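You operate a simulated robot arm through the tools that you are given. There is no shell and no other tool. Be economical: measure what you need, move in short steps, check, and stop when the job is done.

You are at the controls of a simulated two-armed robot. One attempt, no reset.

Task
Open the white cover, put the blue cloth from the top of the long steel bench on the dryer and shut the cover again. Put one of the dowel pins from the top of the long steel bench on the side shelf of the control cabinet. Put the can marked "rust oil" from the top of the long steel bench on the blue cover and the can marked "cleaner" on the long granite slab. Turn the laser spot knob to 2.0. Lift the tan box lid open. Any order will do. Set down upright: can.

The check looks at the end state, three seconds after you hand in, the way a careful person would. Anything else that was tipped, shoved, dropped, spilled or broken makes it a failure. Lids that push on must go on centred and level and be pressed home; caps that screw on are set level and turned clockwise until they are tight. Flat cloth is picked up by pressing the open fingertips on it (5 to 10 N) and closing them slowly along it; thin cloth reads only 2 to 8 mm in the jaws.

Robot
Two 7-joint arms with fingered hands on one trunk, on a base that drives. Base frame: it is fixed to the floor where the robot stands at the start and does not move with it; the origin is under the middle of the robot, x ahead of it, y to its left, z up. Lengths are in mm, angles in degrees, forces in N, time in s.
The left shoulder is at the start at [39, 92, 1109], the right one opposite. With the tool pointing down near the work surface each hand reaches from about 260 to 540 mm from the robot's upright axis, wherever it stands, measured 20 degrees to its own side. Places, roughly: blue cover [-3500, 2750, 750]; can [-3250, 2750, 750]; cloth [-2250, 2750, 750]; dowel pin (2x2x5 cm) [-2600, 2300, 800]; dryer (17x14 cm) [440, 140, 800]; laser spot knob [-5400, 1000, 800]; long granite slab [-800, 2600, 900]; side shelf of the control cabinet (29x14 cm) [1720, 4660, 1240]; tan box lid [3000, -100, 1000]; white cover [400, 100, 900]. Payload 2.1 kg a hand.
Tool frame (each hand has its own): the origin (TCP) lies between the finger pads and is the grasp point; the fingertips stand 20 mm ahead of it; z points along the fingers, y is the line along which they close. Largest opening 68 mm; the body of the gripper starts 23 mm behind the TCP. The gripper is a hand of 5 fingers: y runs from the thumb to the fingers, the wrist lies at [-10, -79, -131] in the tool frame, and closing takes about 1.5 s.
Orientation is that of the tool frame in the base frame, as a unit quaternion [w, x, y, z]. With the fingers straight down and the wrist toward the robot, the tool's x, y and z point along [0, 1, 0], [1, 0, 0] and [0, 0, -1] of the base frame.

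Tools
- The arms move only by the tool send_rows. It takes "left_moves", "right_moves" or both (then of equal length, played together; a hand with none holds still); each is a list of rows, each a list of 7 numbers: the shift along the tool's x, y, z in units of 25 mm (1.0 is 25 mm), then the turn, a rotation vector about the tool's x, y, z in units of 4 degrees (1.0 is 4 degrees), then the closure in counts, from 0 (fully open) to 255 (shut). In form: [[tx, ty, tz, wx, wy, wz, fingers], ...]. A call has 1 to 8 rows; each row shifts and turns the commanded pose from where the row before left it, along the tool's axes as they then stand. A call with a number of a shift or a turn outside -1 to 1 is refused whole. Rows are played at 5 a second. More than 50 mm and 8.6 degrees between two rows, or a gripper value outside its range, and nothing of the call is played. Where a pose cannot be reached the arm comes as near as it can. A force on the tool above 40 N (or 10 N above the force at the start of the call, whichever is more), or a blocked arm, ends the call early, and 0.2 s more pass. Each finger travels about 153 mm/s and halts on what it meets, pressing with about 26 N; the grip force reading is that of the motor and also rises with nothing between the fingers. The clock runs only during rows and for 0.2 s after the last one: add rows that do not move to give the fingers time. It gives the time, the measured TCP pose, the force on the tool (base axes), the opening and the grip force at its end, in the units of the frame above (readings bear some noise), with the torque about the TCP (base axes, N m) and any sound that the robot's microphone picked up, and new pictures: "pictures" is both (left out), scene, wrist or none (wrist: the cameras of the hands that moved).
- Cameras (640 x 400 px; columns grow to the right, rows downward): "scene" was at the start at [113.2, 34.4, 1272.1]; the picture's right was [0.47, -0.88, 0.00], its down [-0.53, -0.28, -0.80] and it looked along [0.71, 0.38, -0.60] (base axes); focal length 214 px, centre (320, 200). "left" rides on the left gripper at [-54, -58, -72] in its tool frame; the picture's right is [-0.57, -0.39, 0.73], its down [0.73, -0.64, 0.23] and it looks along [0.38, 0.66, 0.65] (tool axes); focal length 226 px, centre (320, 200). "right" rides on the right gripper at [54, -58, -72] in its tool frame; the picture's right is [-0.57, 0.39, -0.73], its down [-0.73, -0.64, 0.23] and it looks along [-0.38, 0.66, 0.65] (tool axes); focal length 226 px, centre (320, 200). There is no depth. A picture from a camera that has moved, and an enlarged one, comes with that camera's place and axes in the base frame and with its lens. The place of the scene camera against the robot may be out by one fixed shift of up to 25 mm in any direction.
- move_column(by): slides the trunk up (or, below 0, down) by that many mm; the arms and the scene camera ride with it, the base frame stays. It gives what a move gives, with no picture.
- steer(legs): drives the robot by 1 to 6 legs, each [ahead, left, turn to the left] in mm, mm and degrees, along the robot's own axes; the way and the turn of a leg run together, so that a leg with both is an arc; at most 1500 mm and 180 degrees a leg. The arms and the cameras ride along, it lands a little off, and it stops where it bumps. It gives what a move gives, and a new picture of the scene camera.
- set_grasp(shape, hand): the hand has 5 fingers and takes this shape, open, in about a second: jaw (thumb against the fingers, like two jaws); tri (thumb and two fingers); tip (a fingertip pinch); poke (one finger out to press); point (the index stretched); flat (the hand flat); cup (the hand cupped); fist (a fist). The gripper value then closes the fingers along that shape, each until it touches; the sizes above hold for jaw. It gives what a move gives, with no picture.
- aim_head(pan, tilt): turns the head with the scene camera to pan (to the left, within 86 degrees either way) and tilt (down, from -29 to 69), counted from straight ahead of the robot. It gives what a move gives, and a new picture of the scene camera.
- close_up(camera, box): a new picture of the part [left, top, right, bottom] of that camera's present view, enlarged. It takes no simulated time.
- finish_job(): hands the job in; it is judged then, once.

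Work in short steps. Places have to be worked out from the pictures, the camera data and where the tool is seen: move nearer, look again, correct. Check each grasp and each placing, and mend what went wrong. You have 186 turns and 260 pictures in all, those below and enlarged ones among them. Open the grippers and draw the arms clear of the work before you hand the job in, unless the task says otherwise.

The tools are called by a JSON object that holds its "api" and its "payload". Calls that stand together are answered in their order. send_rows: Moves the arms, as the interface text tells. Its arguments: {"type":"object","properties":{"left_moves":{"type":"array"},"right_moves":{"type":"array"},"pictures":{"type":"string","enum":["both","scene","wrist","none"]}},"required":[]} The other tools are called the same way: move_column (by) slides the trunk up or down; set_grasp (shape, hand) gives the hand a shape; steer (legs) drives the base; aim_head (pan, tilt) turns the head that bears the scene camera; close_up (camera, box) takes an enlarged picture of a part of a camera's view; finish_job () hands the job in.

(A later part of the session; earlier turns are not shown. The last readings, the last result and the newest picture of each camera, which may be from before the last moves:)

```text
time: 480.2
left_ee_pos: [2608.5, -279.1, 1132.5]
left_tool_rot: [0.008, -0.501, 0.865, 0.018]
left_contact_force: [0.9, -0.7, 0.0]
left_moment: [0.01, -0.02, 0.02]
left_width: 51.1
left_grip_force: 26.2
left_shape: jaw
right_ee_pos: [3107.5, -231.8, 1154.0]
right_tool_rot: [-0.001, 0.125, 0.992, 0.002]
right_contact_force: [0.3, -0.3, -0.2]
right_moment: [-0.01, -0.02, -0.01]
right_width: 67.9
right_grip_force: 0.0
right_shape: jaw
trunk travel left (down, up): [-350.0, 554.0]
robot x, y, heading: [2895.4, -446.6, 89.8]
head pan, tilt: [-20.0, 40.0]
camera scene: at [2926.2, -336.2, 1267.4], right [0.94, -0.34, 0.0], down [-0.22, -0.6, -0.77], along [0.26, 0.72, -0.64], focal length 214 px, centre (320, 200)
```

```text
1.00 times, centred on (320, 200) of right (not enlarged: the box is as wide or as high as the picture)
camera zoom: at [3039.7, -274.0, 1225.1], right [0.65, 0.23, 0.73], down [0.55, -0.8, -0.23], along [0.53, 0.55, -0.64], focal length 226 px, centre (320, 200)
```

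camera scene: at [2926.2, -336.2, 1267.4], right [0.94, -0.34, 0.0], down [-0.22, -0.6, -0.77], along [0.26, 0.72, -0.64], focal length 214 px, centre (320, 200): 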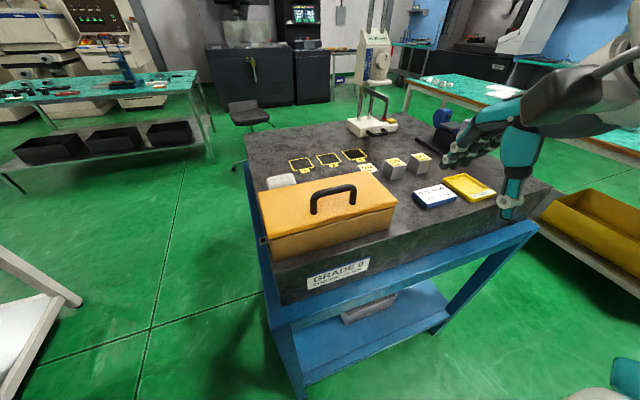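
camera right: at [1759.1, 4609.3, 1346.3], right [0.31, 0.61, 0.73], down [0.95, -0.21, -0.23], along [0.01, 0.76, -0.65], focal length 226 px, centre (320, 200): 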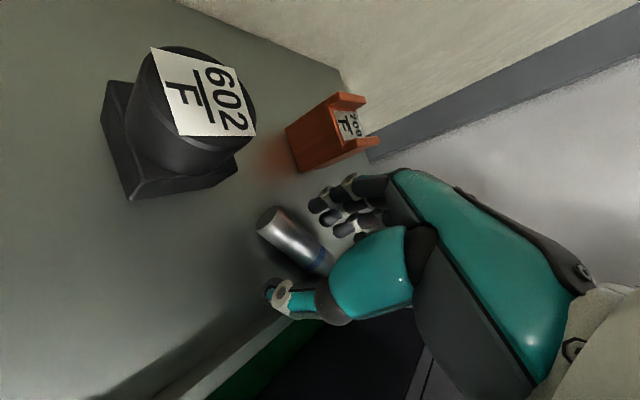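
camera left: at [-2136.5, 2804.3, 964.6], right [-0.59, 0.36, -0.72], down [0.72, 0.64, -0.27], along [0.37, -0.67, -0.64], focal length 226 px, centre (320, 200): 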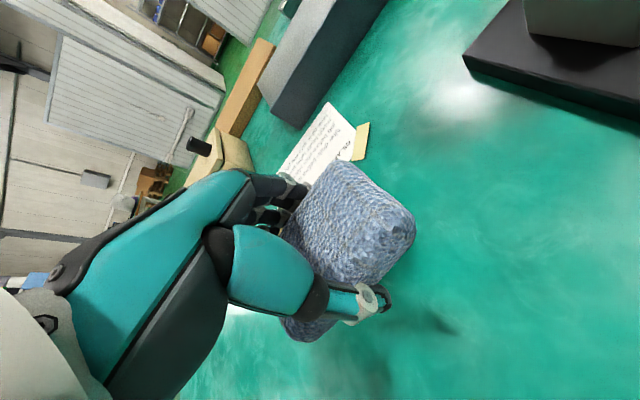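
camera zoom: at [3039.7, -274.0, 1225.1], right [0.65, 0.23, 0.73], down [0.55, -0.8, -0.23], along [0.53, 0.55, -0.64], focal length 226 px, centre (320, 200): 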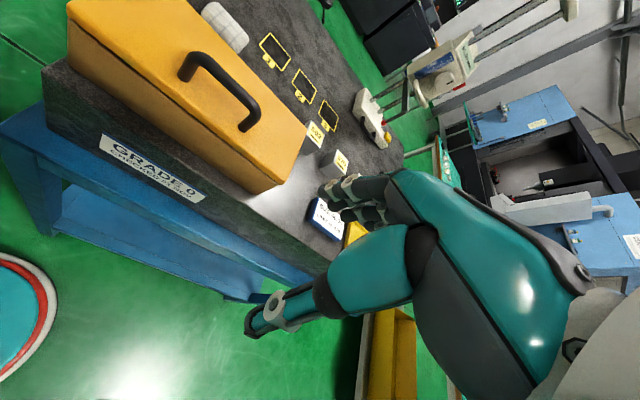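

Handle centre fixed at about (3036, -105, 1052). Squaring the right hand and moving above it.

{"api": "send_rows", "payload": {"right_moves": [[0, 0, 0, 0, 0, -0.9, 0], [0, 0, 0, 0, 0, -0.9, 0], [0, 0, 0, 0, 0, -0.9, 0], [0, 0, 0, 0, 0, -0.9, 0], [0.7, 1, 0.3, 0, 0, 0, 0], [0.7, 1, 0.3, 0, 0, 0, 0], [0.7, 1, 0.3, 0, 0, 0, 0], [0.7, 1, 0.3, 0, 0, 0, 0]], "pictures": "none"}}

{"api": "send_rows", "payload": {"right_moves": [[0, 1, 0.3, 0, 0, 0, 0], [0, 0, 0, 0, 0, 0, 0]], "pictures": "both"}}

```text
time: 482.0
left_ee_pos: [2607.4, -280.3, 1133.1]
left_tool_rot: [0.008, -0.501, 0.865, 0.018]
left_contact_force: [0.4, 0.6, -0.2]
left_moment: [0.02, 0.04, 0.03]
left_width: 51.0
left_grip_force: 26.2
left_shape: jaw
right_ee_pos: [3036.8, -131.8, 1125.5]
right_tool_rot: [-0.001, 0.0, 1.0, 0.002]
right_contact_force: [-0.4, -0.1, -0.8]
right_moment: [-0.01, -0.01, -0.04]
right_width: 68.1
right_grip_force: 0.0
right_shape: jaw
trunk travel left (down, up): [-350.0, 554.0]
robot x, y, heading: [2898.1, -445.8, 89.9]
head pan, tilt: [-20.0, 40.0]
```

```text
time: 482.6
left_ee_pos: [2608.1, -280.6, 1132.5]
left_tool_rot: [0.008, -0.5, 0.866, 0.017]
left_contact_force: [-0.3, 0.5, -0.1]
left_moment: [0.01, 0.01, -0.01]
left_width: 51.2
left_grip_force: 26.0
left_shape: jaw
right_ee_pos: [3036.9, -104.8, 1118.4]
right_tool_rot: [0.0, -0.001, 1.0, 0.003]
right_contact_force: [-0.8, -0.2, -0.4]
right_moment: [0.01, 0.0, 0.01]
right_width: 67.6
right_grip_force: 0.2
right_shape: jaw
trunk travel left (down, up): [-350.0, 554.0]
robot x, y, heading: [2897.1, -446.2, 89.8]
head pan, tilt: [-20.0, 40.0]
camera scene: at [2926.2, -336.0, 1267.4], right [0.94, -0.35, 0.0], down [-0.22, -0.6, -0.77], along [0.26, 0.72, -0.64], focal length 214 px, centre (320, 200)
camera right: at [2982.4, -163.5, 1188.3], right [0.57, 0.38, 0.73], down [0.73, -0.64, -0.23], along [0.38, 0.67, -0.64], focal length 226 px, centre (320, 200)
```

scene: 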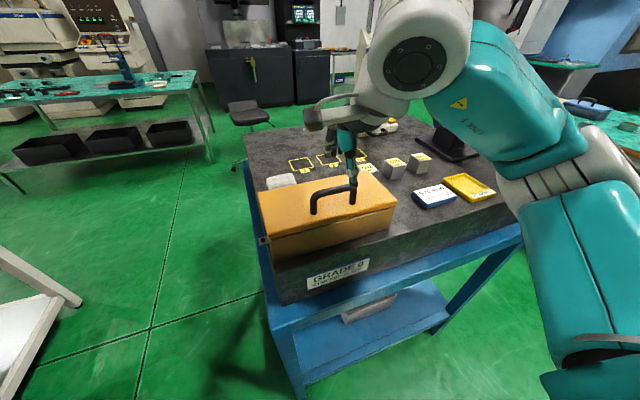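
right: 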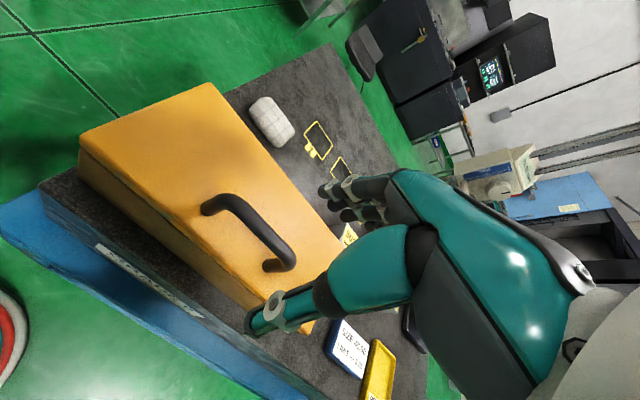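

Refined: bar at y ≈ -83, z ≈ 1039, centre x 3034. Descending around it and closing.

{"api": "send_rows", "payload": {"right_moves": [[0.12, 0.88, 0.3, 0, 0, 0, 0], [0, 0, 0.9, 0, 0, 0, 0], [0, 0, 0.9, 0, 0, 0, 0], [0, 0, 0.8, 0, 0, 0, 0], [0, 0, 0, 0, 0, 0, 0]], "pictures": "wrist"}}

```text
time: 483.8
left_ee_pos: [2607.3, -280.4, 1132.6]
left_tool_rot: [0.007, -0.501, 0.865, 0.017]
left_contact_force: [0.9, -0.4, -0.2]
left_moment: [-0.01, 0.01, 0.03]
left_width: 50.9
left_grip_force: 26.0
left_shape: jaw
right_ee_pos: [3036.2, -82.4, 1045.0]
right_tool_rot: [-0.001, -0.001, 1.0, 0.003]
right_contact_force: [-0.7, -0.3, 0.3]
right_moment: [0.0, 0.01, -0.01]
right_width: 67.7
right_grip_force: 0.1
right_shape: jaw
trunk travel left (down, up): [-350.0, 554.0]
robot x, y, heading: [2897.4, -443.9, 89.8]
head pan, tilt: [-20.0, 40.0]
camera right: at [2981.1, -140.6, 1116.8], right [0.57, 0.38, 0.73], down [0.73, -0.64, -0.23], along [0.38, 0.67, -0.64], focal length 226 px, centre (320, 200)
```

right: 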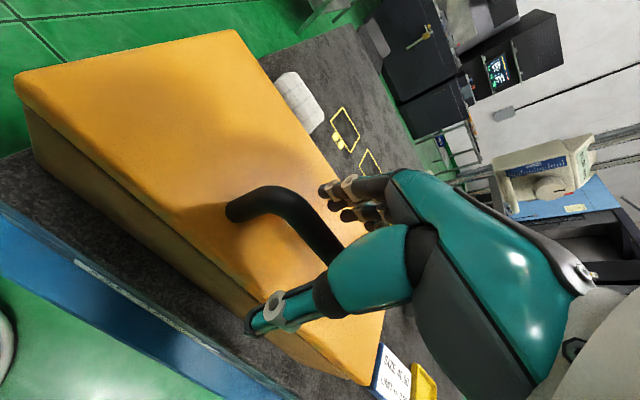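

The bar is between thumb and fingers. Lowering 6 mm and closing.

{"api": "send_rows", "payload": {"right_moves": [[0, 0, 0.25, 0, 0, 0, 0], [0, 0, 0, 0, 0, 0, 120], [0, 0, 0, 0, 0, 0, 200], [0, 0, 0, 0, 0, 0, 255], [0, 0, 0, 0, 0, 0, 255], [0, 0, 0, 0, 0, 0, 255], [0, 0, 0, 0, 0, 0, 255]], "pictures": "wrist"}}

```text
time: 485.4
left_ee_pos: [2608.1, -279.6, 1132.9]
left_tool_rot: [0.007, -0.5, 0.865, 0.019]
left_contact_force: [-0.9, 0.4, -0.6]
left_moment: [0.01, -0.03, 0.03]
left_width: 51.2
left_grip_force: 25.8
left_shape: jaw
right_ee_pos: [3036.0, -83.7, 1039.1]
right_tool_rot: [-0.001, -0.001, 1.0, 0.004]
right_contact_force: [-0.8, -3.6, 1.9]
right_moment: [0.06, 0.02, 0.02]
right_width: 0.0
right_grip_force: 25.8
right_shape: jaw
trunk travel left (down, up): [-350.0, 554.0]
robot x, y, heading: [2892.1, -446.4, 89.8]
head pan, tilt: [-20.0, 40.0]
camera right: at [2981.0, -141.6, 1110.5], right [0.57, 0.38, 0.73], down [0.73, -0.64, -0.23], along [0.38, 0.67, -0.64], focal length 226 px, centre (320, 200)
```

right: 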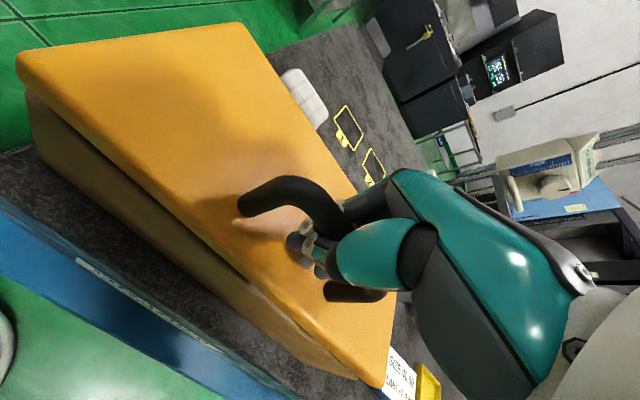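

Hooked under the bar. Lifting and following the arc up and away (hinge near y -18, z 995).

{"api": "send_rows", "payload": {"right_moves": [[0, 0, -0.4, 0, 0, 0, 255], [0, 0.1, -0.3, 0, 0, 0, 255], [0, 0.36, -0.42, 0, 0, 0, 255], [0, 0.4, -0.36, 0, 0, 0, 255], [0, 0, 0, 0, 0, 0, 255]], "pictures": "both"}}

```text
time: 486.6
left_ee_pos: [2608.4, -276.1, 1131.8]
left_tool_rot: [0.006, -0.5, 0.866, 0.016]
left_contact_force: [0.1, 0.0, 0.3]
left_moment: [0.03, 0.02, 0.03]
left_width: 50.9
left_grip_force: 26.3
left_shape: jaw
right_ee_pos: [3036.1, -57.2, 1073.6]
right_tool_rot: [0.0, 0.001, 1.0, -0.004]
right_contact_force: [2.8, 14.6, -25.4]
right_moment: [-0.36, 0.14, -0.05]
right_width: 0.0
right_grip_force: 26.1
right_shape: jaw
trunk travel left (down, up): [-350.0, 554.0]
robot x, y, heading: [2894.3, -444.1, 89.7]
head pan, tilt: [-20.0, 40.0]
stopped in row 5 (right hand): the force on the tool passed its limit at 40 N (the readings are from after the stop); the commanded pose is now the measured one
camera scene: at [2927.5, -331.3, 1266.8], right [0.94, -0.35, 0.0], down [-0.22, -0.61, -0.76], along [0.26, 0.72, -0.65], focal length 214 px, centre (320, 200)
camera right: at [2980.5, -114.3, 1144.8], right [0.57, 0.39, 0.73], down [0.73, -0.64, -0.22], along [0.38, 0.66, -0.65], focal length 226 px, centre (320, 200)
```

scene: 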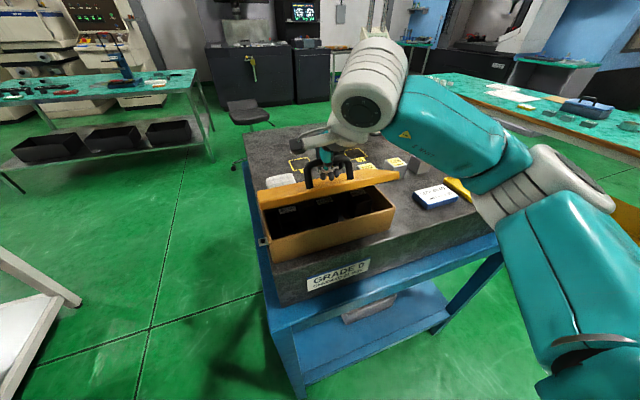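
right: 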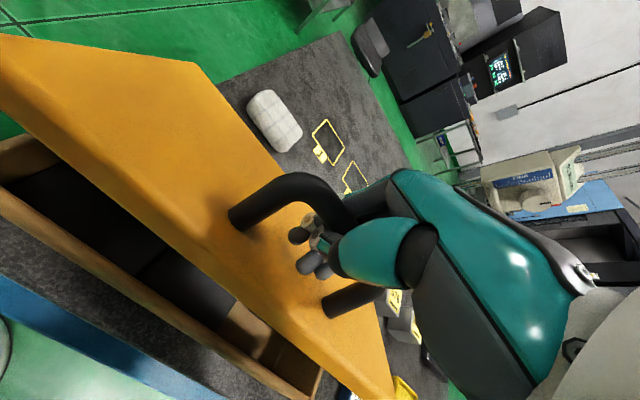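

The lid is opening about its north hinge; the pull shows I'm a bit outside the arc. Continuing more northward.

{"api": "send_rows", "payload": {"right_moves": [[0, 0.35, 0.05, 0, 0, 0, 255], [0, 0.45, -0.15, 0, 0, 0, 255], [0, 0.5, -0.1, 0, 0, 0, 255], [0, 0.5, 0, 0, 0, 0, 255], [0, 0, 0, 0, 0, 0, 255]], "pictures": "both"}}

```text
time: 487.8
left_ee_pos: [2608.1, -279.6, 1132.6]
left_tool_rot: [0.007, -0.501, 0.865, 0.018]
left_contact_force: [0.6, 0.5, -0.5]
left_moment: [0.03, -0.01, 0.0]
left_width: 51.0
left_grip_force: 26.8
left_shape: jaw
right_ee_pos: [3034.8, -16.6, 1082.2]
right_tool_rot: [0.001, 0.0, 1.0, 0.001]
right_contact_force: [0.7, -0.5, -0.3]
right_moment: [-0.01, 0.0, -0.05]
right_width: 0.1
right_grip_force: 25.3
right_shape: jaw
trunk travel left (down, up): [-350.0, 554.0]
robot x, y, heading: [2896.0, -445.5, 89.8]
head pan, tilt: [-20.0, 40.0]
camera scene: at [2926.5, -336.1, 1267.4], right [0.94, -0.35, 0.0], down [-0.22, -0.6, -0.77], along [0.26, 0.72, -0.64], focal length 214 px, centre (320, 200)
camera right: at [2980.2, -73.0, 1153.4], right [0.57, 0.39, 0.73], down [0.73, -0.64, -0.23], along [0.38, 0.67, -0.64], focal length 226 px, centre (320, 200)
```

scene: 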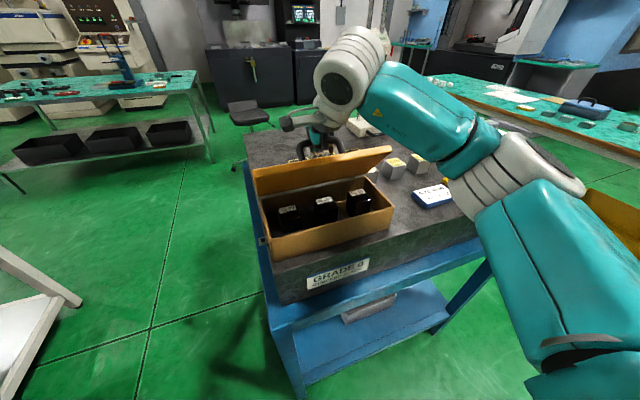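
right: 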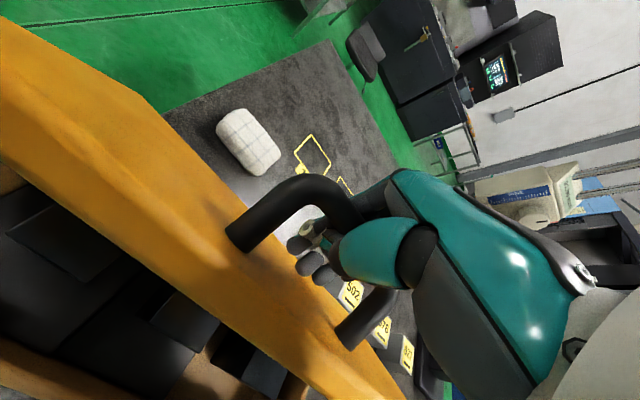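

About 65° open with no load. Continuing northward with slight descent.

{"api": "send_rows", "payload": {"right_moves": [[0, 0.5, 0.05, 0, 0, 0, 255], [0, 0.5, 0.1, 0, 0, 0, 255], [0, 0.5, 0.15, 0, 0, 0, 255], [0, 0, 0, 0, 0, 0, 255]], "pictures": "both"}}

```text
time: 488.8
left_ee_pos: [2608.6, -279.7, 1132.2]
left_tool_rot: [0.008, -0.5, 0.866, 0.018]
left_contact_force: [0.4, -0.1, -0.2]
left_moment: [-0.02, 0.01, 0.01]
left_width: 51.1
left_grip_force: 26.3
left_shape: jaw
right_ee_pos: [3034.6, 19.9, 1075.1]
right_tool_rot: [0.0, 0.001, 1.0, 0.001]
right_contact_force: [0.8, 0.6, 1.3]
right_moment: [0.03, 0.0, 0.01]
right_width: 0.1
right_grip_force: 25.8
right_shape: jaw
trunk travel left (down, up): [-350.0, 554.0]
robot x, y, heading: [2894.4, -446.3, 89.5]
head pan, tilt: [-20.0, 40.0]
camera scene: at [2926.2, -336.0, 1267.4], right [0.94, -0.35, 0.0], down [-0.22, -0.6, -0.77], along [0.26, 0.72, -0.64], focal length 214 px, centre (320, 200)
camera right: at [2979.4, -36.8, 1145.7], right [0.57, 0.39, 0.73], down [0.73, -0.64, -0.23], along [0.38, 0.67, -0.64], focal length 226 px, centre (320, 200)
```

scene: 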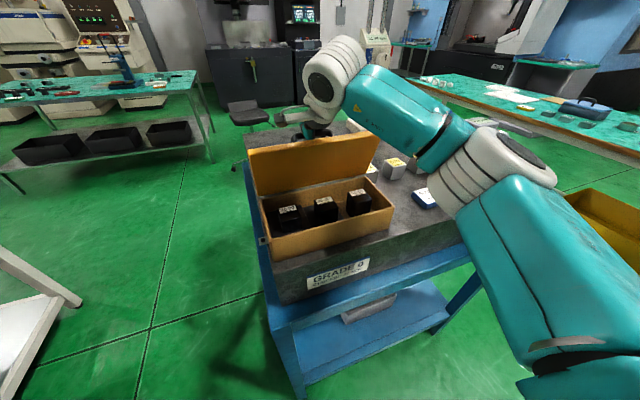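
right: 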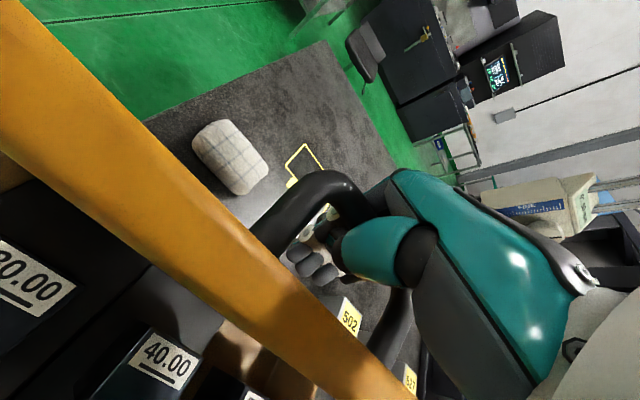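

The lid is near vertical. Two more steps past vertical.

{"api": "send_rows", "payload": {"right_moves": [[0, 0.5, 0.25, 0, 0, 0, 255], [0, 0.45, 0.3, 0, 0, 0, 255], [0, 0, 0, 0, 0, 0, 255]], "pictures": "both"}}

```text
time: 489.6
left_ee_pos: [2608.5, -278.9, 1133.0]
left_tool_rot: [0.007, -0.501, 0.865, 0.017]
left_contact_force: [-0.8, -0.6, 0.2]
left_moment: [0.01, 0.01, 0.01]
left_width: 51.1
left_grip_force: 26.6
left_shape: jaw
right_ee_pos: [3034.0, 44.8, 1061.6]
right_tool_rot: [0.002, -0.001, 1.0, 0.001]
right_contact_force: [-0.2, 0.2, 0.5]
right_moment: [-0.01, 0.04, -0.01]
right_width: 0.0
right_grip_force: 26.5
right_shape: jaw
trunk travel left (down, up): [-350.0, 554.0]
robot x, y, heading: [2895.7, -445.6, 89.7]
head pan, tilt: [-20.0, 40.0]
camera scene: at [2926.2, -335.9, 1267.4], right [0.94, -0.35, 0.0], down [-0.22, -0.6, -0.77], along [0.26, 0.72, -0.64], focal length 214 px, centre (320, 200)
camera right: at [2979.3, -12.3, 1131.7], right [0.57, 0.39, 0.73], down [0.73, -0.64, -0.23], along [0.38, 0.66, -0.64], focal length 226 px, centre (320, 200)
```

scene: 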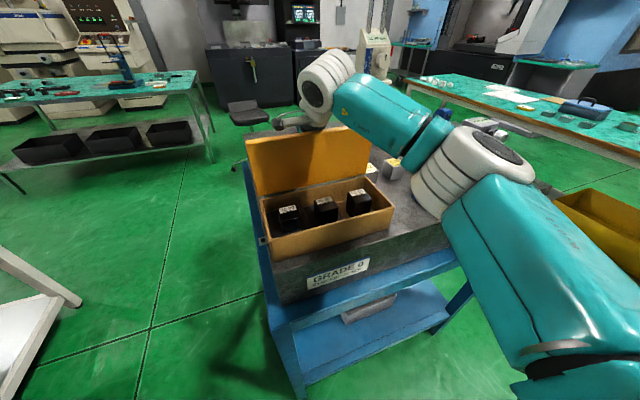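
right: 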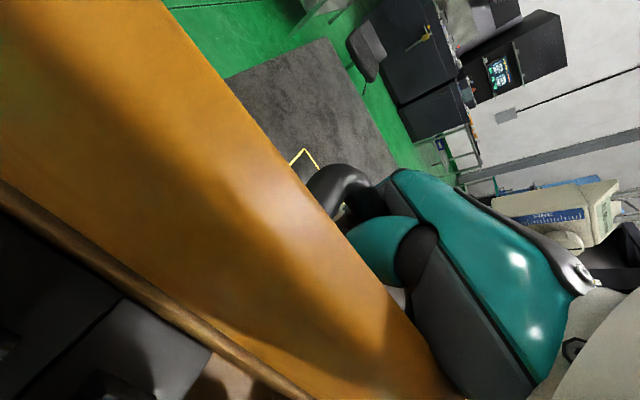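

The lid leans about 100° open. I'll open the fingers while easing the hand north, so the thumb doesn't push the lid shut.

{"api": "send_rows", "payload": {"right_moves": [[0, 0.2, 0.05, 0, 0, 0, 230], [0, 0.15, 0.05, 0, 0, 0, 200], [0, 0.15, 0.05, 0, 0, 0, 175], [0, 0.1, 0, 0, 0, 0, 150], [0, 0.1, 0, 0, 0, 0, 130], [0, 0, 0, 0, 0, 0, 120]], "pictures": "both"}}

```text
time: 491.0
left_ee_pos: [2607.8, -279.6, 1132.7]
left_tool_rot: [0.007, -0.501, 0.865, 0.017]
left_contact_force: [-0.2, -0.1, -0.4]
left_moment: [0.0, 0.01, -0.01]
left_width: 51.3
left_grip_force: 25.6
left_shape: jaw
right_ee_pos: [3034.8, 62.1, 1058.1]
right_tool_rot: [-0.001, 0.0, 1.0, 0.001]
right_contact_force: [0.5, -0.1, 0.1]
right_moment: [0.01, 0.02, -0.04]
right_width: 35.7
right_grip_force: 0.0
right_shape: jaw
trunk travel left (down, up): [-350.0, 554.0]
robot x, y, heading: [2894.8, -444.4, 89.6]
head pan, tilt: [-20.0, 40.0]
camera scene: at [2926.2, -335.9, 1267.4], right [0.94, -0.35, 0.0], down [-0.22, -0.6, -0.77], along [0.26, 0.72, -0.64], focal length 214 px, centre (320, 200)
camera right: at [2979.4, 4.9, 1128.1], right [0.57, 0.39, 0.73], down [0.73, -0.64, -0.23], along [0.38, 0.66, -0.64], focal length 226 px, centre (320, 200)
```

scene: 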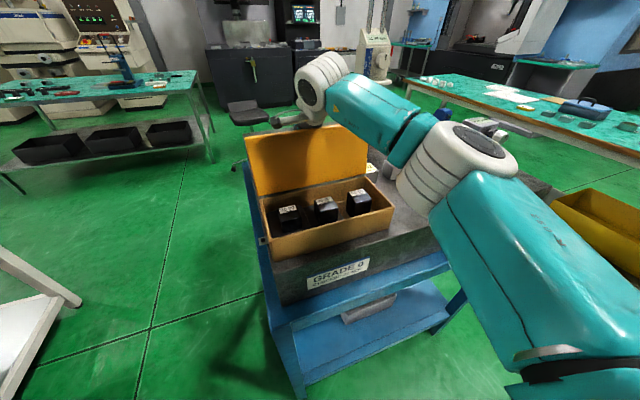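
right: 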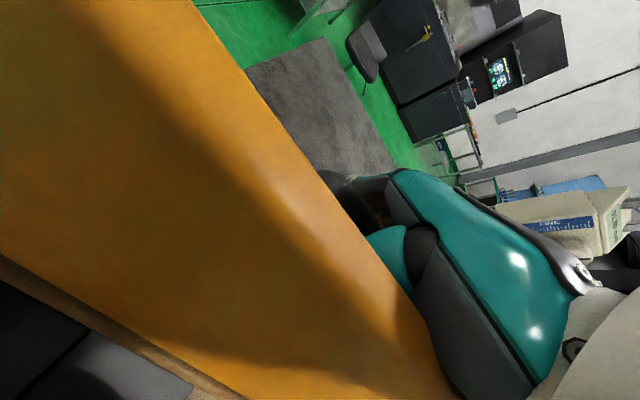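

The lid has moved to about 105° and is unloaded. Withdrawing straight up.

{"api": "send_rows", "payload": {"right_moves": [[0, 0, -0.4, 0, 0, 0, 110], [0, 0, -0.6, 0, 0, 0, 110], [0, 0, -0.8, 0, 0, 0, 110], [0, 0, -1, 0, 0, 0, 110], [0, 0, -1, 0, 0, 0, 110], [0, 0, -1, 0, 0, 0, 110], [0, 0, 0, 0, 0, 0, 110]], "pictures": "both"}}

```text
time: 492.6
left_ee_pos: [2607.8, -279.6, 1133.6]
left_tool_rot: [0.007, -0.501, 0.865, 0.017]
left_contact_force: [-0.3, -0.3, -0.7]
left_moment: [-0.02, -0.02, -0.01]
left_width: 51.0
left_grip_force: 25.8
left_shape: jaw
right_ee_pos: [3031.8, 51.4, 1166.1]
right_tool_rot: [0.001, 0.0, 1.0, 0.001]
right_contact_force: [0.4, 0.1, 0.3]
right_moment: [-0.02, 0.0, 0.02]
right_width: 38.2
right_grip_force: 0.1
right_shape: jaw
right hand out of reach, approached as far as the arm can: row 5, 6
trunk travel left (down, up): [-350.0, 554.0]
robot x, y, heading: [2897.9, -447.6, 89.9]
head pan, tilt: [-20.0, 40.0]
camera scene: at [2926.5, -336.0, 1267.4], right [0.94, -0.35, 0.0], down [-0.22, -0.6, -0.77], along [0.26, 0.72, -0.64], focal length 214 px, centre (320, 200)
camera right: at [2976.3, -6.1, 1237.0], right [0.57, 0.39, 0.73], down [0.73, -0.64, -0.23], along [0.38, 0.67, -0.64], focal length 226 px, centre (320, 200)
```

scene: 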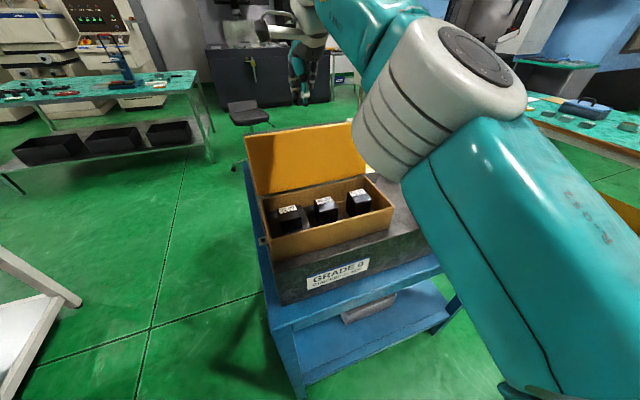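
right: 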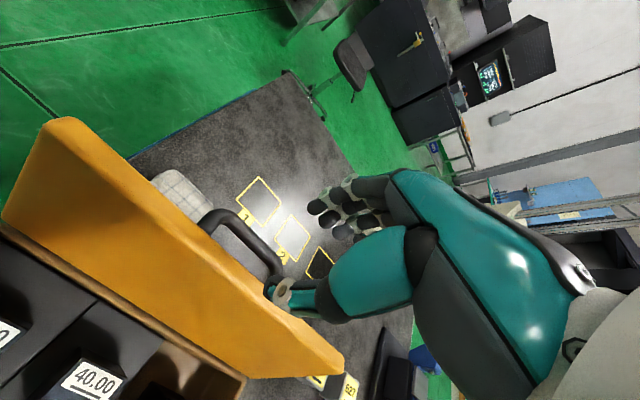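

The lid stays open on its own. Raising the column 60 mm and backing straight out over it.

{"api": "move_column", "payload": {"by": 60}}

{"api": "steer", "payload": {"legs": [[-450, 0, 0]]}}

{"api": "close_up", "payload": {"camera": "scene", "box": [260, 80, 460, 220]}}

```text
time: 493.6
left_ee_pos: [2608.3, -279.7, 1193.1]
left_tool_rot: [0.007, -0.5, 0.866, 0.017]
left_contact_force: [-1.0, 0.1, -0.1]
left_moment: [0.01, 0.0, 0.02]
left_width: 51.5
left_grip_force: 26.2
left_shape: jaw
right_ee_pos: [3030.3, 46.0, 1232.9]
right_tool_rot: [0.0, 0.001, 1.0, 0.01]
right_contact_force: [0.1, -0.7, -0.5]
right_moment: [0.0, 0.02, 0.0]
right_width: 38.4
right_grip_force: 0.1
right_shape: jaw
trunk travel left (down, up): [-410.0, 494.0]
robot x, y, heading: [2896.0, -448.0, 89.6]
head pan, tilt: [-20.0, 40.0]
```

```text
time: 496.4
left_ee_pos: [2606.6, -737.5, 1192.8]
left_tool_rot: [0.007, -0.502, 0.865, 0.017]
left_contact_force: [-0.1, -0.2, -0.4]
left_moment: [0.01, -0.02, 0.04]
left_width: 51.1
left_grip_force: 25.9
left_shape: jaw
right_ee_pos: [3028.7, -411.4, 1234.0]
right_tool_rot: [0.0, -0.001, 1.0, 0.009]
right_contact_force: [0.2, -0.4, -0.7]
right_moment: [-0.02, 0.0, -0.01]
right_width: 38.2
right_grip_force: 0.1
right_shape: jaw
trunk travel left (down, up): [-410.0, 494.0]
robot x, y, heading: [2899.1, -902.3, 90.0]
head pan, tilt: [-20.0, 40.0]
camera scene: at [2924.8, -800.3, 1327.8], right [0.94, -0.34, 0.0], down [-0.22, -0.6, -0.77], along [0.26, 0.72, -0.64], focal length 214 px, centre (320, 200)
```

scene: 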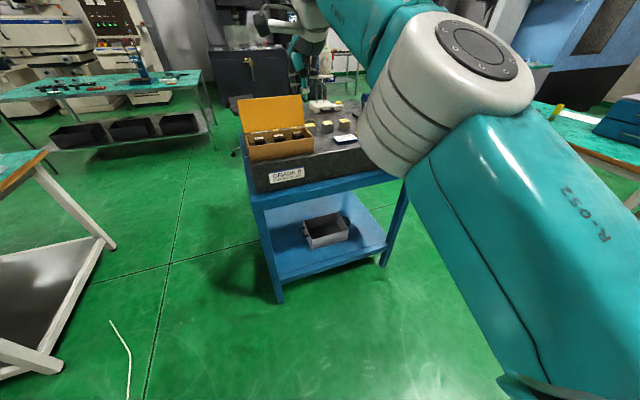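

```text
2.86 times, centred on (360, 150) of scene
camera zoom: at [2924.8, -800.3, 1327.8], right [0.94, -0.34, 0.0], down [-0.22, -0.6, -0.77], along [0.26, 0.72, -0.64], focal length 613 px, centre (206, 343)
```

zoom: 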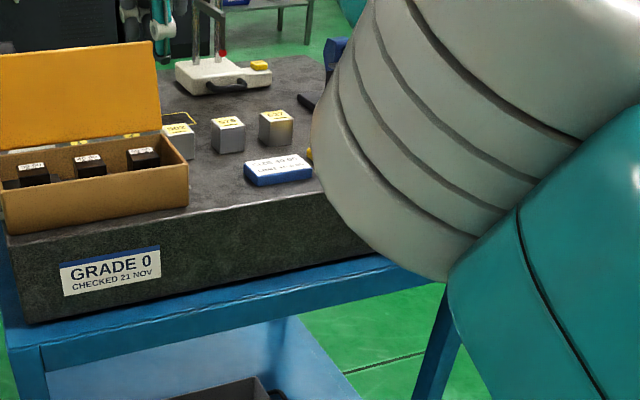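

The lid is open and stable. Now the cloth: I'll retract the right arm and drive round north of the dryer table to its west side (avoiding the floor cable).

{"api": "send_rows", "payload": {"right_moves": [[-0.6, -1, 0, 0, 0, 0, 0], [-0.6, -1, 0, 0, 0, 0, 0], [-0.6, -1, 0, 0, 0, 0, 0], [-0.6, -1, 0, 0, 0, 0, 0], [-0.6, -1, 0, 0, 0, 0, 0], [-0.6, -1, 0, 0, 0, 0, 0], [-0.6, -0.5, 0, 0, 0, 0, 0], [-0.6, 0, 0, 0, 0, 0, 0]], "pictures": "none"}}

{"api": "steer", "payload": {"legs": [[0, 340, 0], [1050, 0, 0], [1050, 0, 0], [0, 0, 90], [1400, 0, 0], [1400, 0, 0]]}}

{"api": "steer", "payload": {"legs": [[0, 0, 90]]}}

```text
time: 498.2
left_ee_pos: [2606.4, -737.0, 1192.7]
left_tool_rot: [0.008, -0.501, 0.865, 0.018]
left_contact_force: [1.0, -0.1, -0.5]
left_moment: [-0.01, -0.01, 0.02]
left_width: 50.9
left_grip_force: 26.0
left_shape: jaw
right_ee_pos: [3149.9, -573.9, 1228.7]
right_tool_rot: [0.0, -0.001, 1.0, 0.009]
right_contact_force: [0.5, -0.6, 0.8]
right_moment: [0.02, -0.02, -0.03]
right_width: 68.0
right_grip_force: 0.0
right_shape: jaw
trunk travel left (down, up): [-410.0, 494.0]
robot x, y, heading: [2897.2, -901.9, 89.8]
head pan, tilt: [-20.0, 40.0]
```

```text
time: 527.4
left_ee_pos: [-438.8, 921.0, 1193.6]
left_tool_rot: [0.007, 0.964, -0.265, -0.017]
left_contact_force: [-0.3, 0.6, 0.0]
left_moment: [0.01, 0.0, 0.02]
left_width: 51.1
left_grip_force: 25.7
left_shape: jaw
right_ee_pos: [-592.4, 1466.0, 1229.0]
right_tool_rot: [-0.006, -0.702, 0.712, 0.008]
right_contact_force: [0.0, 0.3, -0.7]
right_moment: [-0.01, 0.04, 0.03]
right_width: 67.9
right_grip_force: 0.1
right_shape: jaw
trunk travel left (down, up): [-410.0, 494.0]
robot x, y, heading: [-269.7, 1204.2, 179.2]
head pan, tilt: [-20.0, 40.0]
camera scene: at [-377.3, 1232.0, 1327.8], right [0.36, 0.93, 0.0], down [0.6, -0.23, -0.77], along [-0.71, 0.27, -0.64], focal length 214 px, centre (320, 200)
```

scene: 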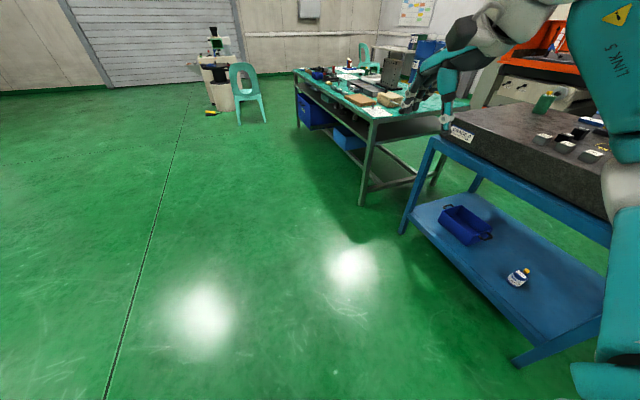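

```text
time: 531.5
left_ee_pos: [11.5, 1028.7, 1192.2]
left_tool_rot: [0.018, 0.878, 0.478, -0.008]
left_contact_force: [0.4, -0.2, 0.4]
left_moment: [0.03, 0.01, 0.01]
left_width: 50.4
left_grip_force: 25.6
left_shape: jaw
right_ee_pos: [-541.0, 893.1, 1229.9]
right_tool_rot: [0.01, 1.0, -0.025, 0.0]
right_contact_force: [-0.5, 0.1, -0.3]
right_moment: [-0.03, -0.01, 0.0]
right_width: 67.8
right_grip_force: 0.1
right_shape: jaw
trunk travel left (down, up): [-410.0, 494.0]
robot x, y, heading: [-271.7, 1206.9, -93.0]
head pan, tilt: [-20.0, 40.0]
camera scene: at [-304.1, 1094.3, 1327.8], right [-0.92, 0.39, 0.0], down [0.25, 0.59, -0.77], along [-0.3, -0.7, -0.64], focal length 214 px, centre (320, 200)
```

scene: 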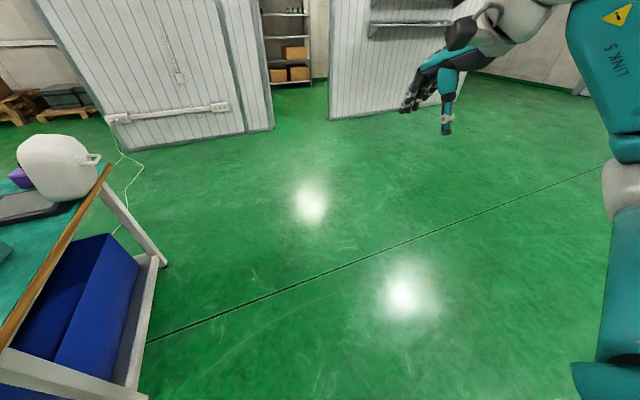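

The dryer lid is still open. Driving on to the table's south-west corner and looking into the dryer.

{"api": "steer", "payload": {"legs": [[1300, 60, 3], [180, 0, 0]]}}

{"api": "aim_head", "payload": {"pan": 80, "tilt": 35}}

```text
time: 539.2
left_ee_pos: [44.9, -450.0, 1192.0]
left_tool_rot: [0.018, 0.865, 0.502, -0.007]
left_contact_force: [0.6, -1.0, -0.3]
left_moment: [-0.02, 0.0, 0.01]
left_width: 50.4
left_grip_force: 26.0
left_shape: jaw
right_ee_pos: [-497.9, -613.5, 1228.3]
right_tool_rot: [0.009, 1.0, 0.002, -0.001]
right_contact_force: [-0.3, 0.1, 0.3]
right_moment: [-0.01, 0.0, -0.01]
right_width: 67.9
right_grip_force: 0.1
right_shape: jaw
trunk travel left (down, up): [-410.0, 494.0]
robot x, y, heading: [-243.1, -286.0, -89.8]
head pan, tilt: [-20.0, 40.0]
camera scene: at [-273.3, -400.6, 1327.8], right [-0.94, 0.34, 0.0], down [0.22, 0.6, -0.77], along [-0.26, -0.72, -0.64], focal length 214 px, centre (320, 200)
```

scene: 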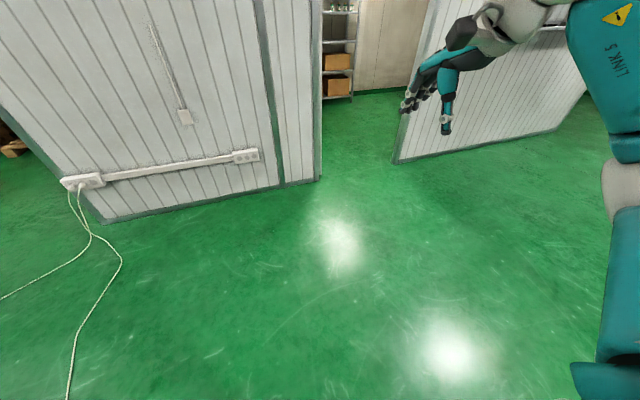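

```text
time: 541.0
left_ee_pos: [44.7, -448.5, 1192.2]
left_tool_rot: [0.018, 0.864, 0.503, -0.007]
left_contact_force: [0.4, 0.6, 0.3]
left_moment: [-0.03, -0.03, -0.01]
left_width: 50.4
left_grip_force: 25.8
left_shape: jaw
right_ee_pos: [-498.2, -614.0, 1229.3]
right_tool_rot: [0.009, 1.0, 0.003, 0.0]
right_contact_force: [-0.4, -0.7, 0.3]
right_moment: [0.0, 0.02, 0.0]
right_width: 68.0
right_grip_force: 0.2
right_shape: jaw
trunk travel left (down, up): [-410.0, 494.0]
robot x, y, heading: [-247.6, -284.1, -90.0]
head pan, tilt: [80.0, 35.0]
camera scene: at [-157.6, -335.5, 1335.4], right [-0.17, -0.98, 0.0], down [-0.56, 0.1, -0.82], along [0.81, -0.14, -0.57], focal length 214 px, centre (320, 200)
```

scene: 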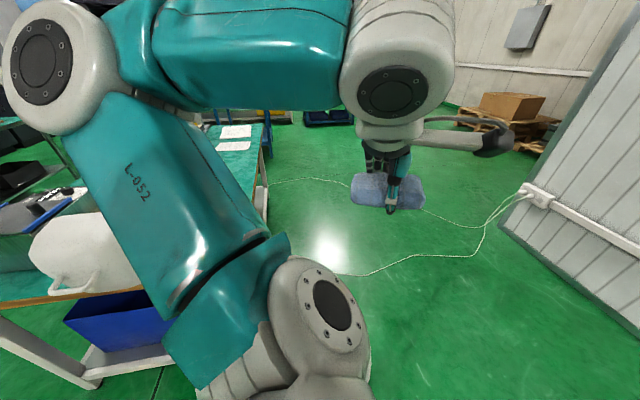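

I'll move to (20, -330) and turn so my left side faces the dryer, then look in.

{"api": "steer", "payload": {"legs": [[50, 265, 0], [0, 0, 80]]}}

{"api": "aim_head", "payload": {"pan": 50, "tilt": 35}}

```text
time: 546.3
left_ee_pos: [229.1, -77.7, 1192.0]
left_tool_rot: [0.019, 0.341, 0.94, 0.006]
left_contact_force: [-0.4, -0.6, -0.9]
left_moment: [0.02, 0.02, -0.01]
left_width: 50.6
left_grip_force: 25.6
left_shape: jaw
right_ee_pos: [294.5, -640.7, 1230.6]
right_tool_rot: [0.007, 0.766, 0.643, 0.007]
right_contact_force: [-0.2, -0.1, -1.5]
right_moment: [-0.01, 0.02, 0.02]
right_width: 68.0
right_grip_force: 0.0
right_shape: jaw
trunk travel left (down, up): [-410.0, 494.0]
robot x, y, heading: [19.5, -337.1, -10.1]
head pan, tilt: [80.0, 35.0]
camera scene: at [75.0, -262.2, 1335.4], right [0.94, -0.34, 0.0], down [-0.2, -0.54, -0.82], along [0.28, 0.77, -0.57], focal length 214 px, centre (320, 200)
```

scene: 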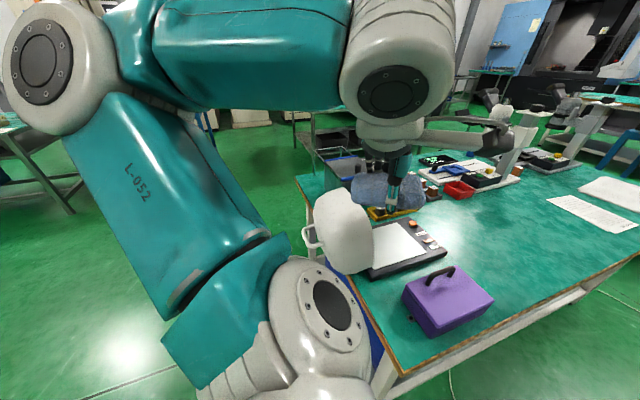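

```text
time: 547.2
left_ee_pos: [229.3, -77.6, 1192.3]
left_tool_rot: [0.018, 0.341, 0.94, 0.005]
left_contact_force: [-0.5, -0.4, 0.0]
left_moment: [0.01, 0.01, -0.05]
left_width: 50.4
left_grip_force: 26.0
left_shape: jaw
right_ee_pos: [295.5, -641.4, 1229.3]
right_tool_rot: [0.007, 0.766, 0.642, 0.007]
right_contact_force: [-0.2, -0.4, 0.6]
right_moment: [0.0, 0.01, -0.01]
right_width: 67.7
right_grip_force: 0.0
right_shape: jaw
trunk travel left (down, up): [-410.0, 494.0]
robot x, y, heading: [14.9, -334.3, -10.3]
head pan, tilt: [50.0, 35.0]
camera scene: at [112.2, -288.4, 1335.4], right [0.64, -0.77, 0.0], down [-0.44, -0.37, -0.82], along [0.63, 0.53, -0.57], focal length 214 px, centre (320, 200)
```

scene: 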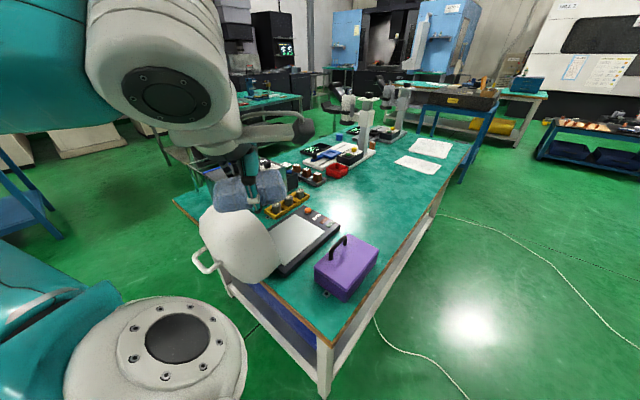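

The open dryer shows a white plate. Zooming in.

{"api": "close_up", "payload": {"camera": "scene", "box": [190, 180, 390, 320]}}

```text
2.86 times, centred on (290, 250) of scene
camera zoom: at [112.2, -288.4, 1335.4], right [0.64, -0.77, 0.0], down [-0.44, -0.37, -0.82], along [0.63, 0.53, -0.57], focal length 613 px, centre (406, 57)
```

zoom: 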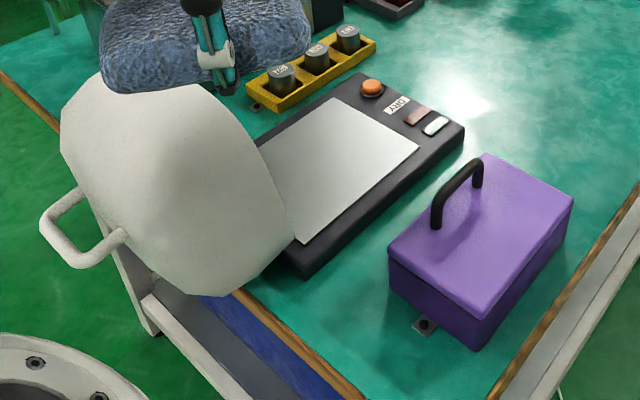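

Dryer plate: x 346–521, y 35–184. The south side of the table gives the best reach, so I'll drive to about (430, -405) with my left side facing the dryer.

{"api": "steer", "payload": {"legs": [[0, -70, 0], [420, 5, 10]]}}

{"api": "aim_head", "payload": {"pan": 75, "tilt": 45}}

```text
time: 550.4
left_ee_pos: [585.1, -144.7, 1192.6]
left_tool_rot: [0.017, 0.255, 0.967, 0.007]
left_contact_force: [-0.1, -0.1, -1.0]
left_moment: [0.05, 0.02, -0.02]
left_width: 50.7
left_grip_force: 26.0
left_shape: jaw
right_ee_pos: [750.8, -687.0, 1229.9]
right_tool_rot: [0.007, 0.705, 0.709, 0.006]
right_contact_force: [-0.4, 0.0, 0.1]
right_moment: [0.0, -0.02, -0.02]
right_width: 68.0
right_grip_force: 0.0
right_shape: jaw
trunk travel left (down, up): [-410.0, 494.0]
robot x, y, heading: [420.4, -434.7, 0.2]
head pan, tilt: [50.0, 35.0]
camera scene: at [506.6, -373.0, 1335.3], right [0.77, -0.64, 0.0], down [-0.37, -0.44, -0.82], along [0.52, 0.63, -0.57], focal length 214 px, centre (320, 200)
```

scene: 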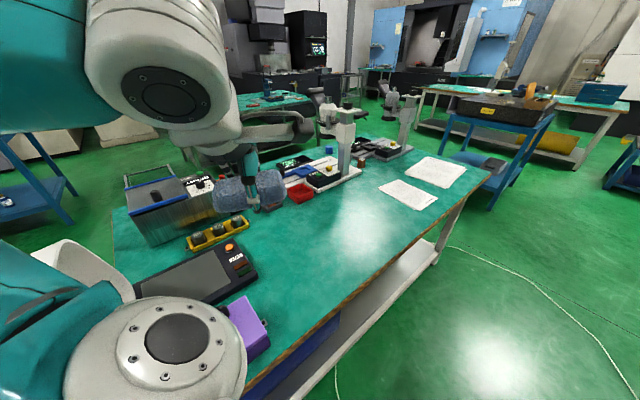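

```text
time: 551.3
left_ee_pos: [585.5, -144.5, 1191.5]
left_tool_rot: [0.018, 0.255, 0.967, 0.006]
left_contact_force: [0.0, 0.3, -0.7]
left_moment: [0.02, 0.01, 0.02]
left_width: 50.5
left_grip_force: 25.6
left_shape: jaw
right_ee_pos: [752.2, -687.3, 1229.7]
right_tool_rot: [0.007, 0.704, 0.71, 0.006]
right_contact_force: [0.1, -0.7, -0.2]
right_moment: [0.02, -0.03, 0.01]
right_width: 67.8
right_grip_force: 0.1
right_shape: jaw
trunk travel left (down, up): [-410.0, 494.0]
robot x, y, heading: [419.8, -435.5, 0.2]
head pan, tilt: [75.0, 45.0]
camera scene: at [470.8, -362.0, 1320.6], right [0.97, -0.26, 0.0], down [-0.18, -0.68, -0.71], along [0.18, 0.68, -0.71], focal length 214 px, centre (320, 200)
```

scene: 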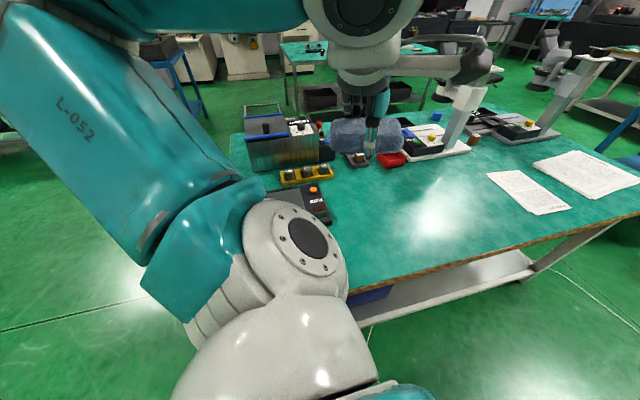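

I'm about 245 mm from the table edge. Shifting 15 mm closer, squaring the left hand, then carrying the cloth over the plate.

{"api": "steer", "payload": {"legs": [[0, 15, 0]]}}

{"api": "send_rows", "payload": {"left_moves": [[0, 0, 0, 0, 0, -0.93, 255], [0, 0, 0, 0, 0, -0.93, 255], [0, 0, 0, 0, 0, -0.93, 255], [0, 0, 0, 0, 0, -0.93, 255], [0, 0, 0, 0, 0, -0.93, 255], [0, 0, 0, 0, 0, -0.93, 255], [0, 0, 0, 0, 0, -0.93, 255], [0, 0, 0, 0, 0, -0.93, 255]], "pictures": "none"}}

{"api": "send_rows", "payload": {"left_moves": [[0.67, 0.9, 0.2, 0, 0, 0, 255], [0.67, 0.9, 0.3, 0, 0, 0, 255], [0.67, 0.9, 0.4, 0, 0, 0, 255], [0.67, 0.9, 0.5, 0, 0, 0, 255], [0.67, 0.9, 0.6, 0, 0, 0, 255], [0.67, 0.9, 0.7, 0, 0, 0, 255], [0.67, 0.9, 0.7, 0, 0, 0, 255], [0.67, 0.9, 0.7, 0, 0, 0, 255]], "pictures": "both"}}

```text
time: 552.1
left_ee_pos: [583.4, -129.3, 1192.8]
left_tool_rot: [0.018, 0.256, 0.967, 0.007]
left_contact_force: [-0.3, 0.1, -0.8]
left_moment: [0.02, 0.03, -0.03]
left_width: 50.6
left_grip_force: 25.9
left_shape: jaw
right_ee_pos: [750.6, -671.3, 1228.8]
right_tool_rot: [0.008, 0.705, 0.709, 0.006]
right_contact_force: [0.5, -0.1, 1.1]
right_moment: [0.0, -0.02, -0.03]
right_width: 68.2
right_grip_force: 0.0
right_shape: jaw
trunk travel left (down, up): [-410.0, 494.0]
robot x, y, heading: [419.8, -418.8, 0.2]
head pan, tilt: [75.0, 45.0]
camera scene: at [470.6, -346.5, 1320.5], right [0.97, -0.26, 0.0], down [-0.18, -0.68, -0.71], along [0.18, 0.68, -0.71], focal length 214 px, centre (320, 200)
```

scene: 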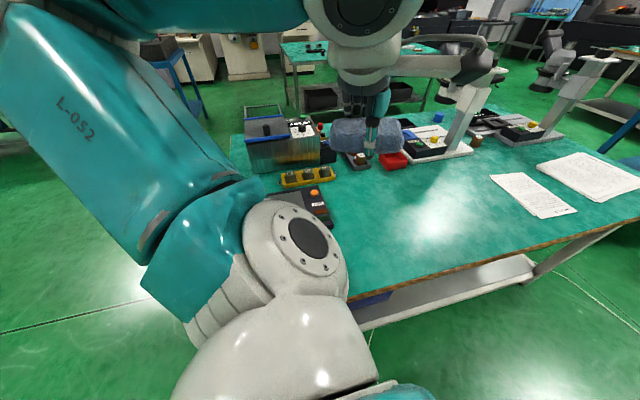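

```text
time: 553.9
left_ee_pos: [585.6, -129.6, 1193.3]
left_tool_rot: [0.019, -0.001, 1.0, 0.002]
left_contact_force: [-0.5, -0.3, -0.4]
left_moment: [0.0, -0.02, -0.03]
left_width: 50.6
left_grip_force: 25.8
left_shape: jaw
right_ee_pos: [751.4, -672.0, 1229.3]
right_tool_rot: [0.008, 0.705, 0.709, 0.006]
right_contact_force: [-0.6, -1.0, 0.4]
right_moment: [-0.01, 0.01, -0.01]
right_width: 68.0
right_grip_force: 0.1
right_shape: jaw
trunk travel left (down, up): [-410.0, 494.0]
robot x, y, heading: [420.3, -419.2, 0.3]
head pan, tilt: [75.0, 45.0]
```

```text
time: 555.7
left_ee_pos: [450.8, 49.1, 1084.1]
left_tool_rot: [0.019, 0.0, 1.0, 0.002]
left_contact_force: [-1.2, 0.3, -0.2]
left_moment: [0.05, 0.01, 0.02]
left_width: 50.3
left_grip_force: 26.2
left_shape: jaw
right_ee_pos: [749.1, -672.7, 1228.6]
right_tool_rot: [0.007, 0.704, 0.71, 0.007]
right_contact_force: [-0.1, 0.3, -0.1]
right_moment: [0.03, -0.01, -0.01]
right_width: 67.9
right_grip_force: 0.1
right_shape: jaw
trunk travel left (down, up): [-410.0, 494.0]
robot x, y, heading: [420.3, -419.2, 0.2]
head pan, tilt: [75.0, 45.0]
camera scene: at [470.7, -346.9, 1320.5], right [0.97, -0.26, 0.0], down [-0.18, -0.68, -0.71], along [0.18, 0.68, -0.71], focal length 214 px, centre (320, 200)
camera left: at [502.8, -9.4, 1158.7], right [0.59, -0.38, -0.71], down [-0.72, -0.64, -0.26], along [-0.35, 0.67, -0.66], focal length 226 px, centre (320, 200)
```

scene: 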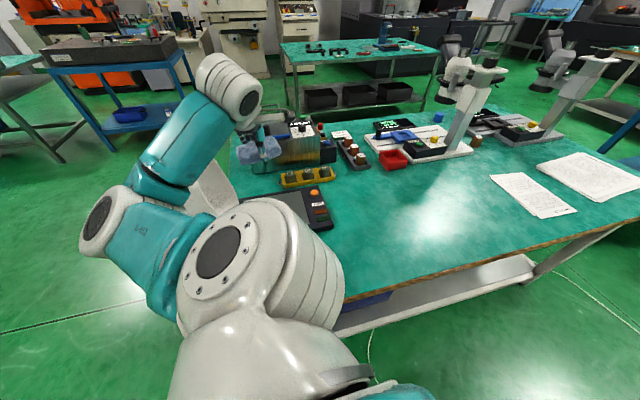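
left: 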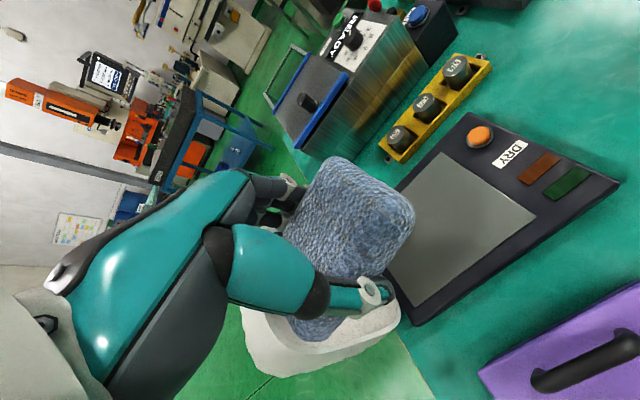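

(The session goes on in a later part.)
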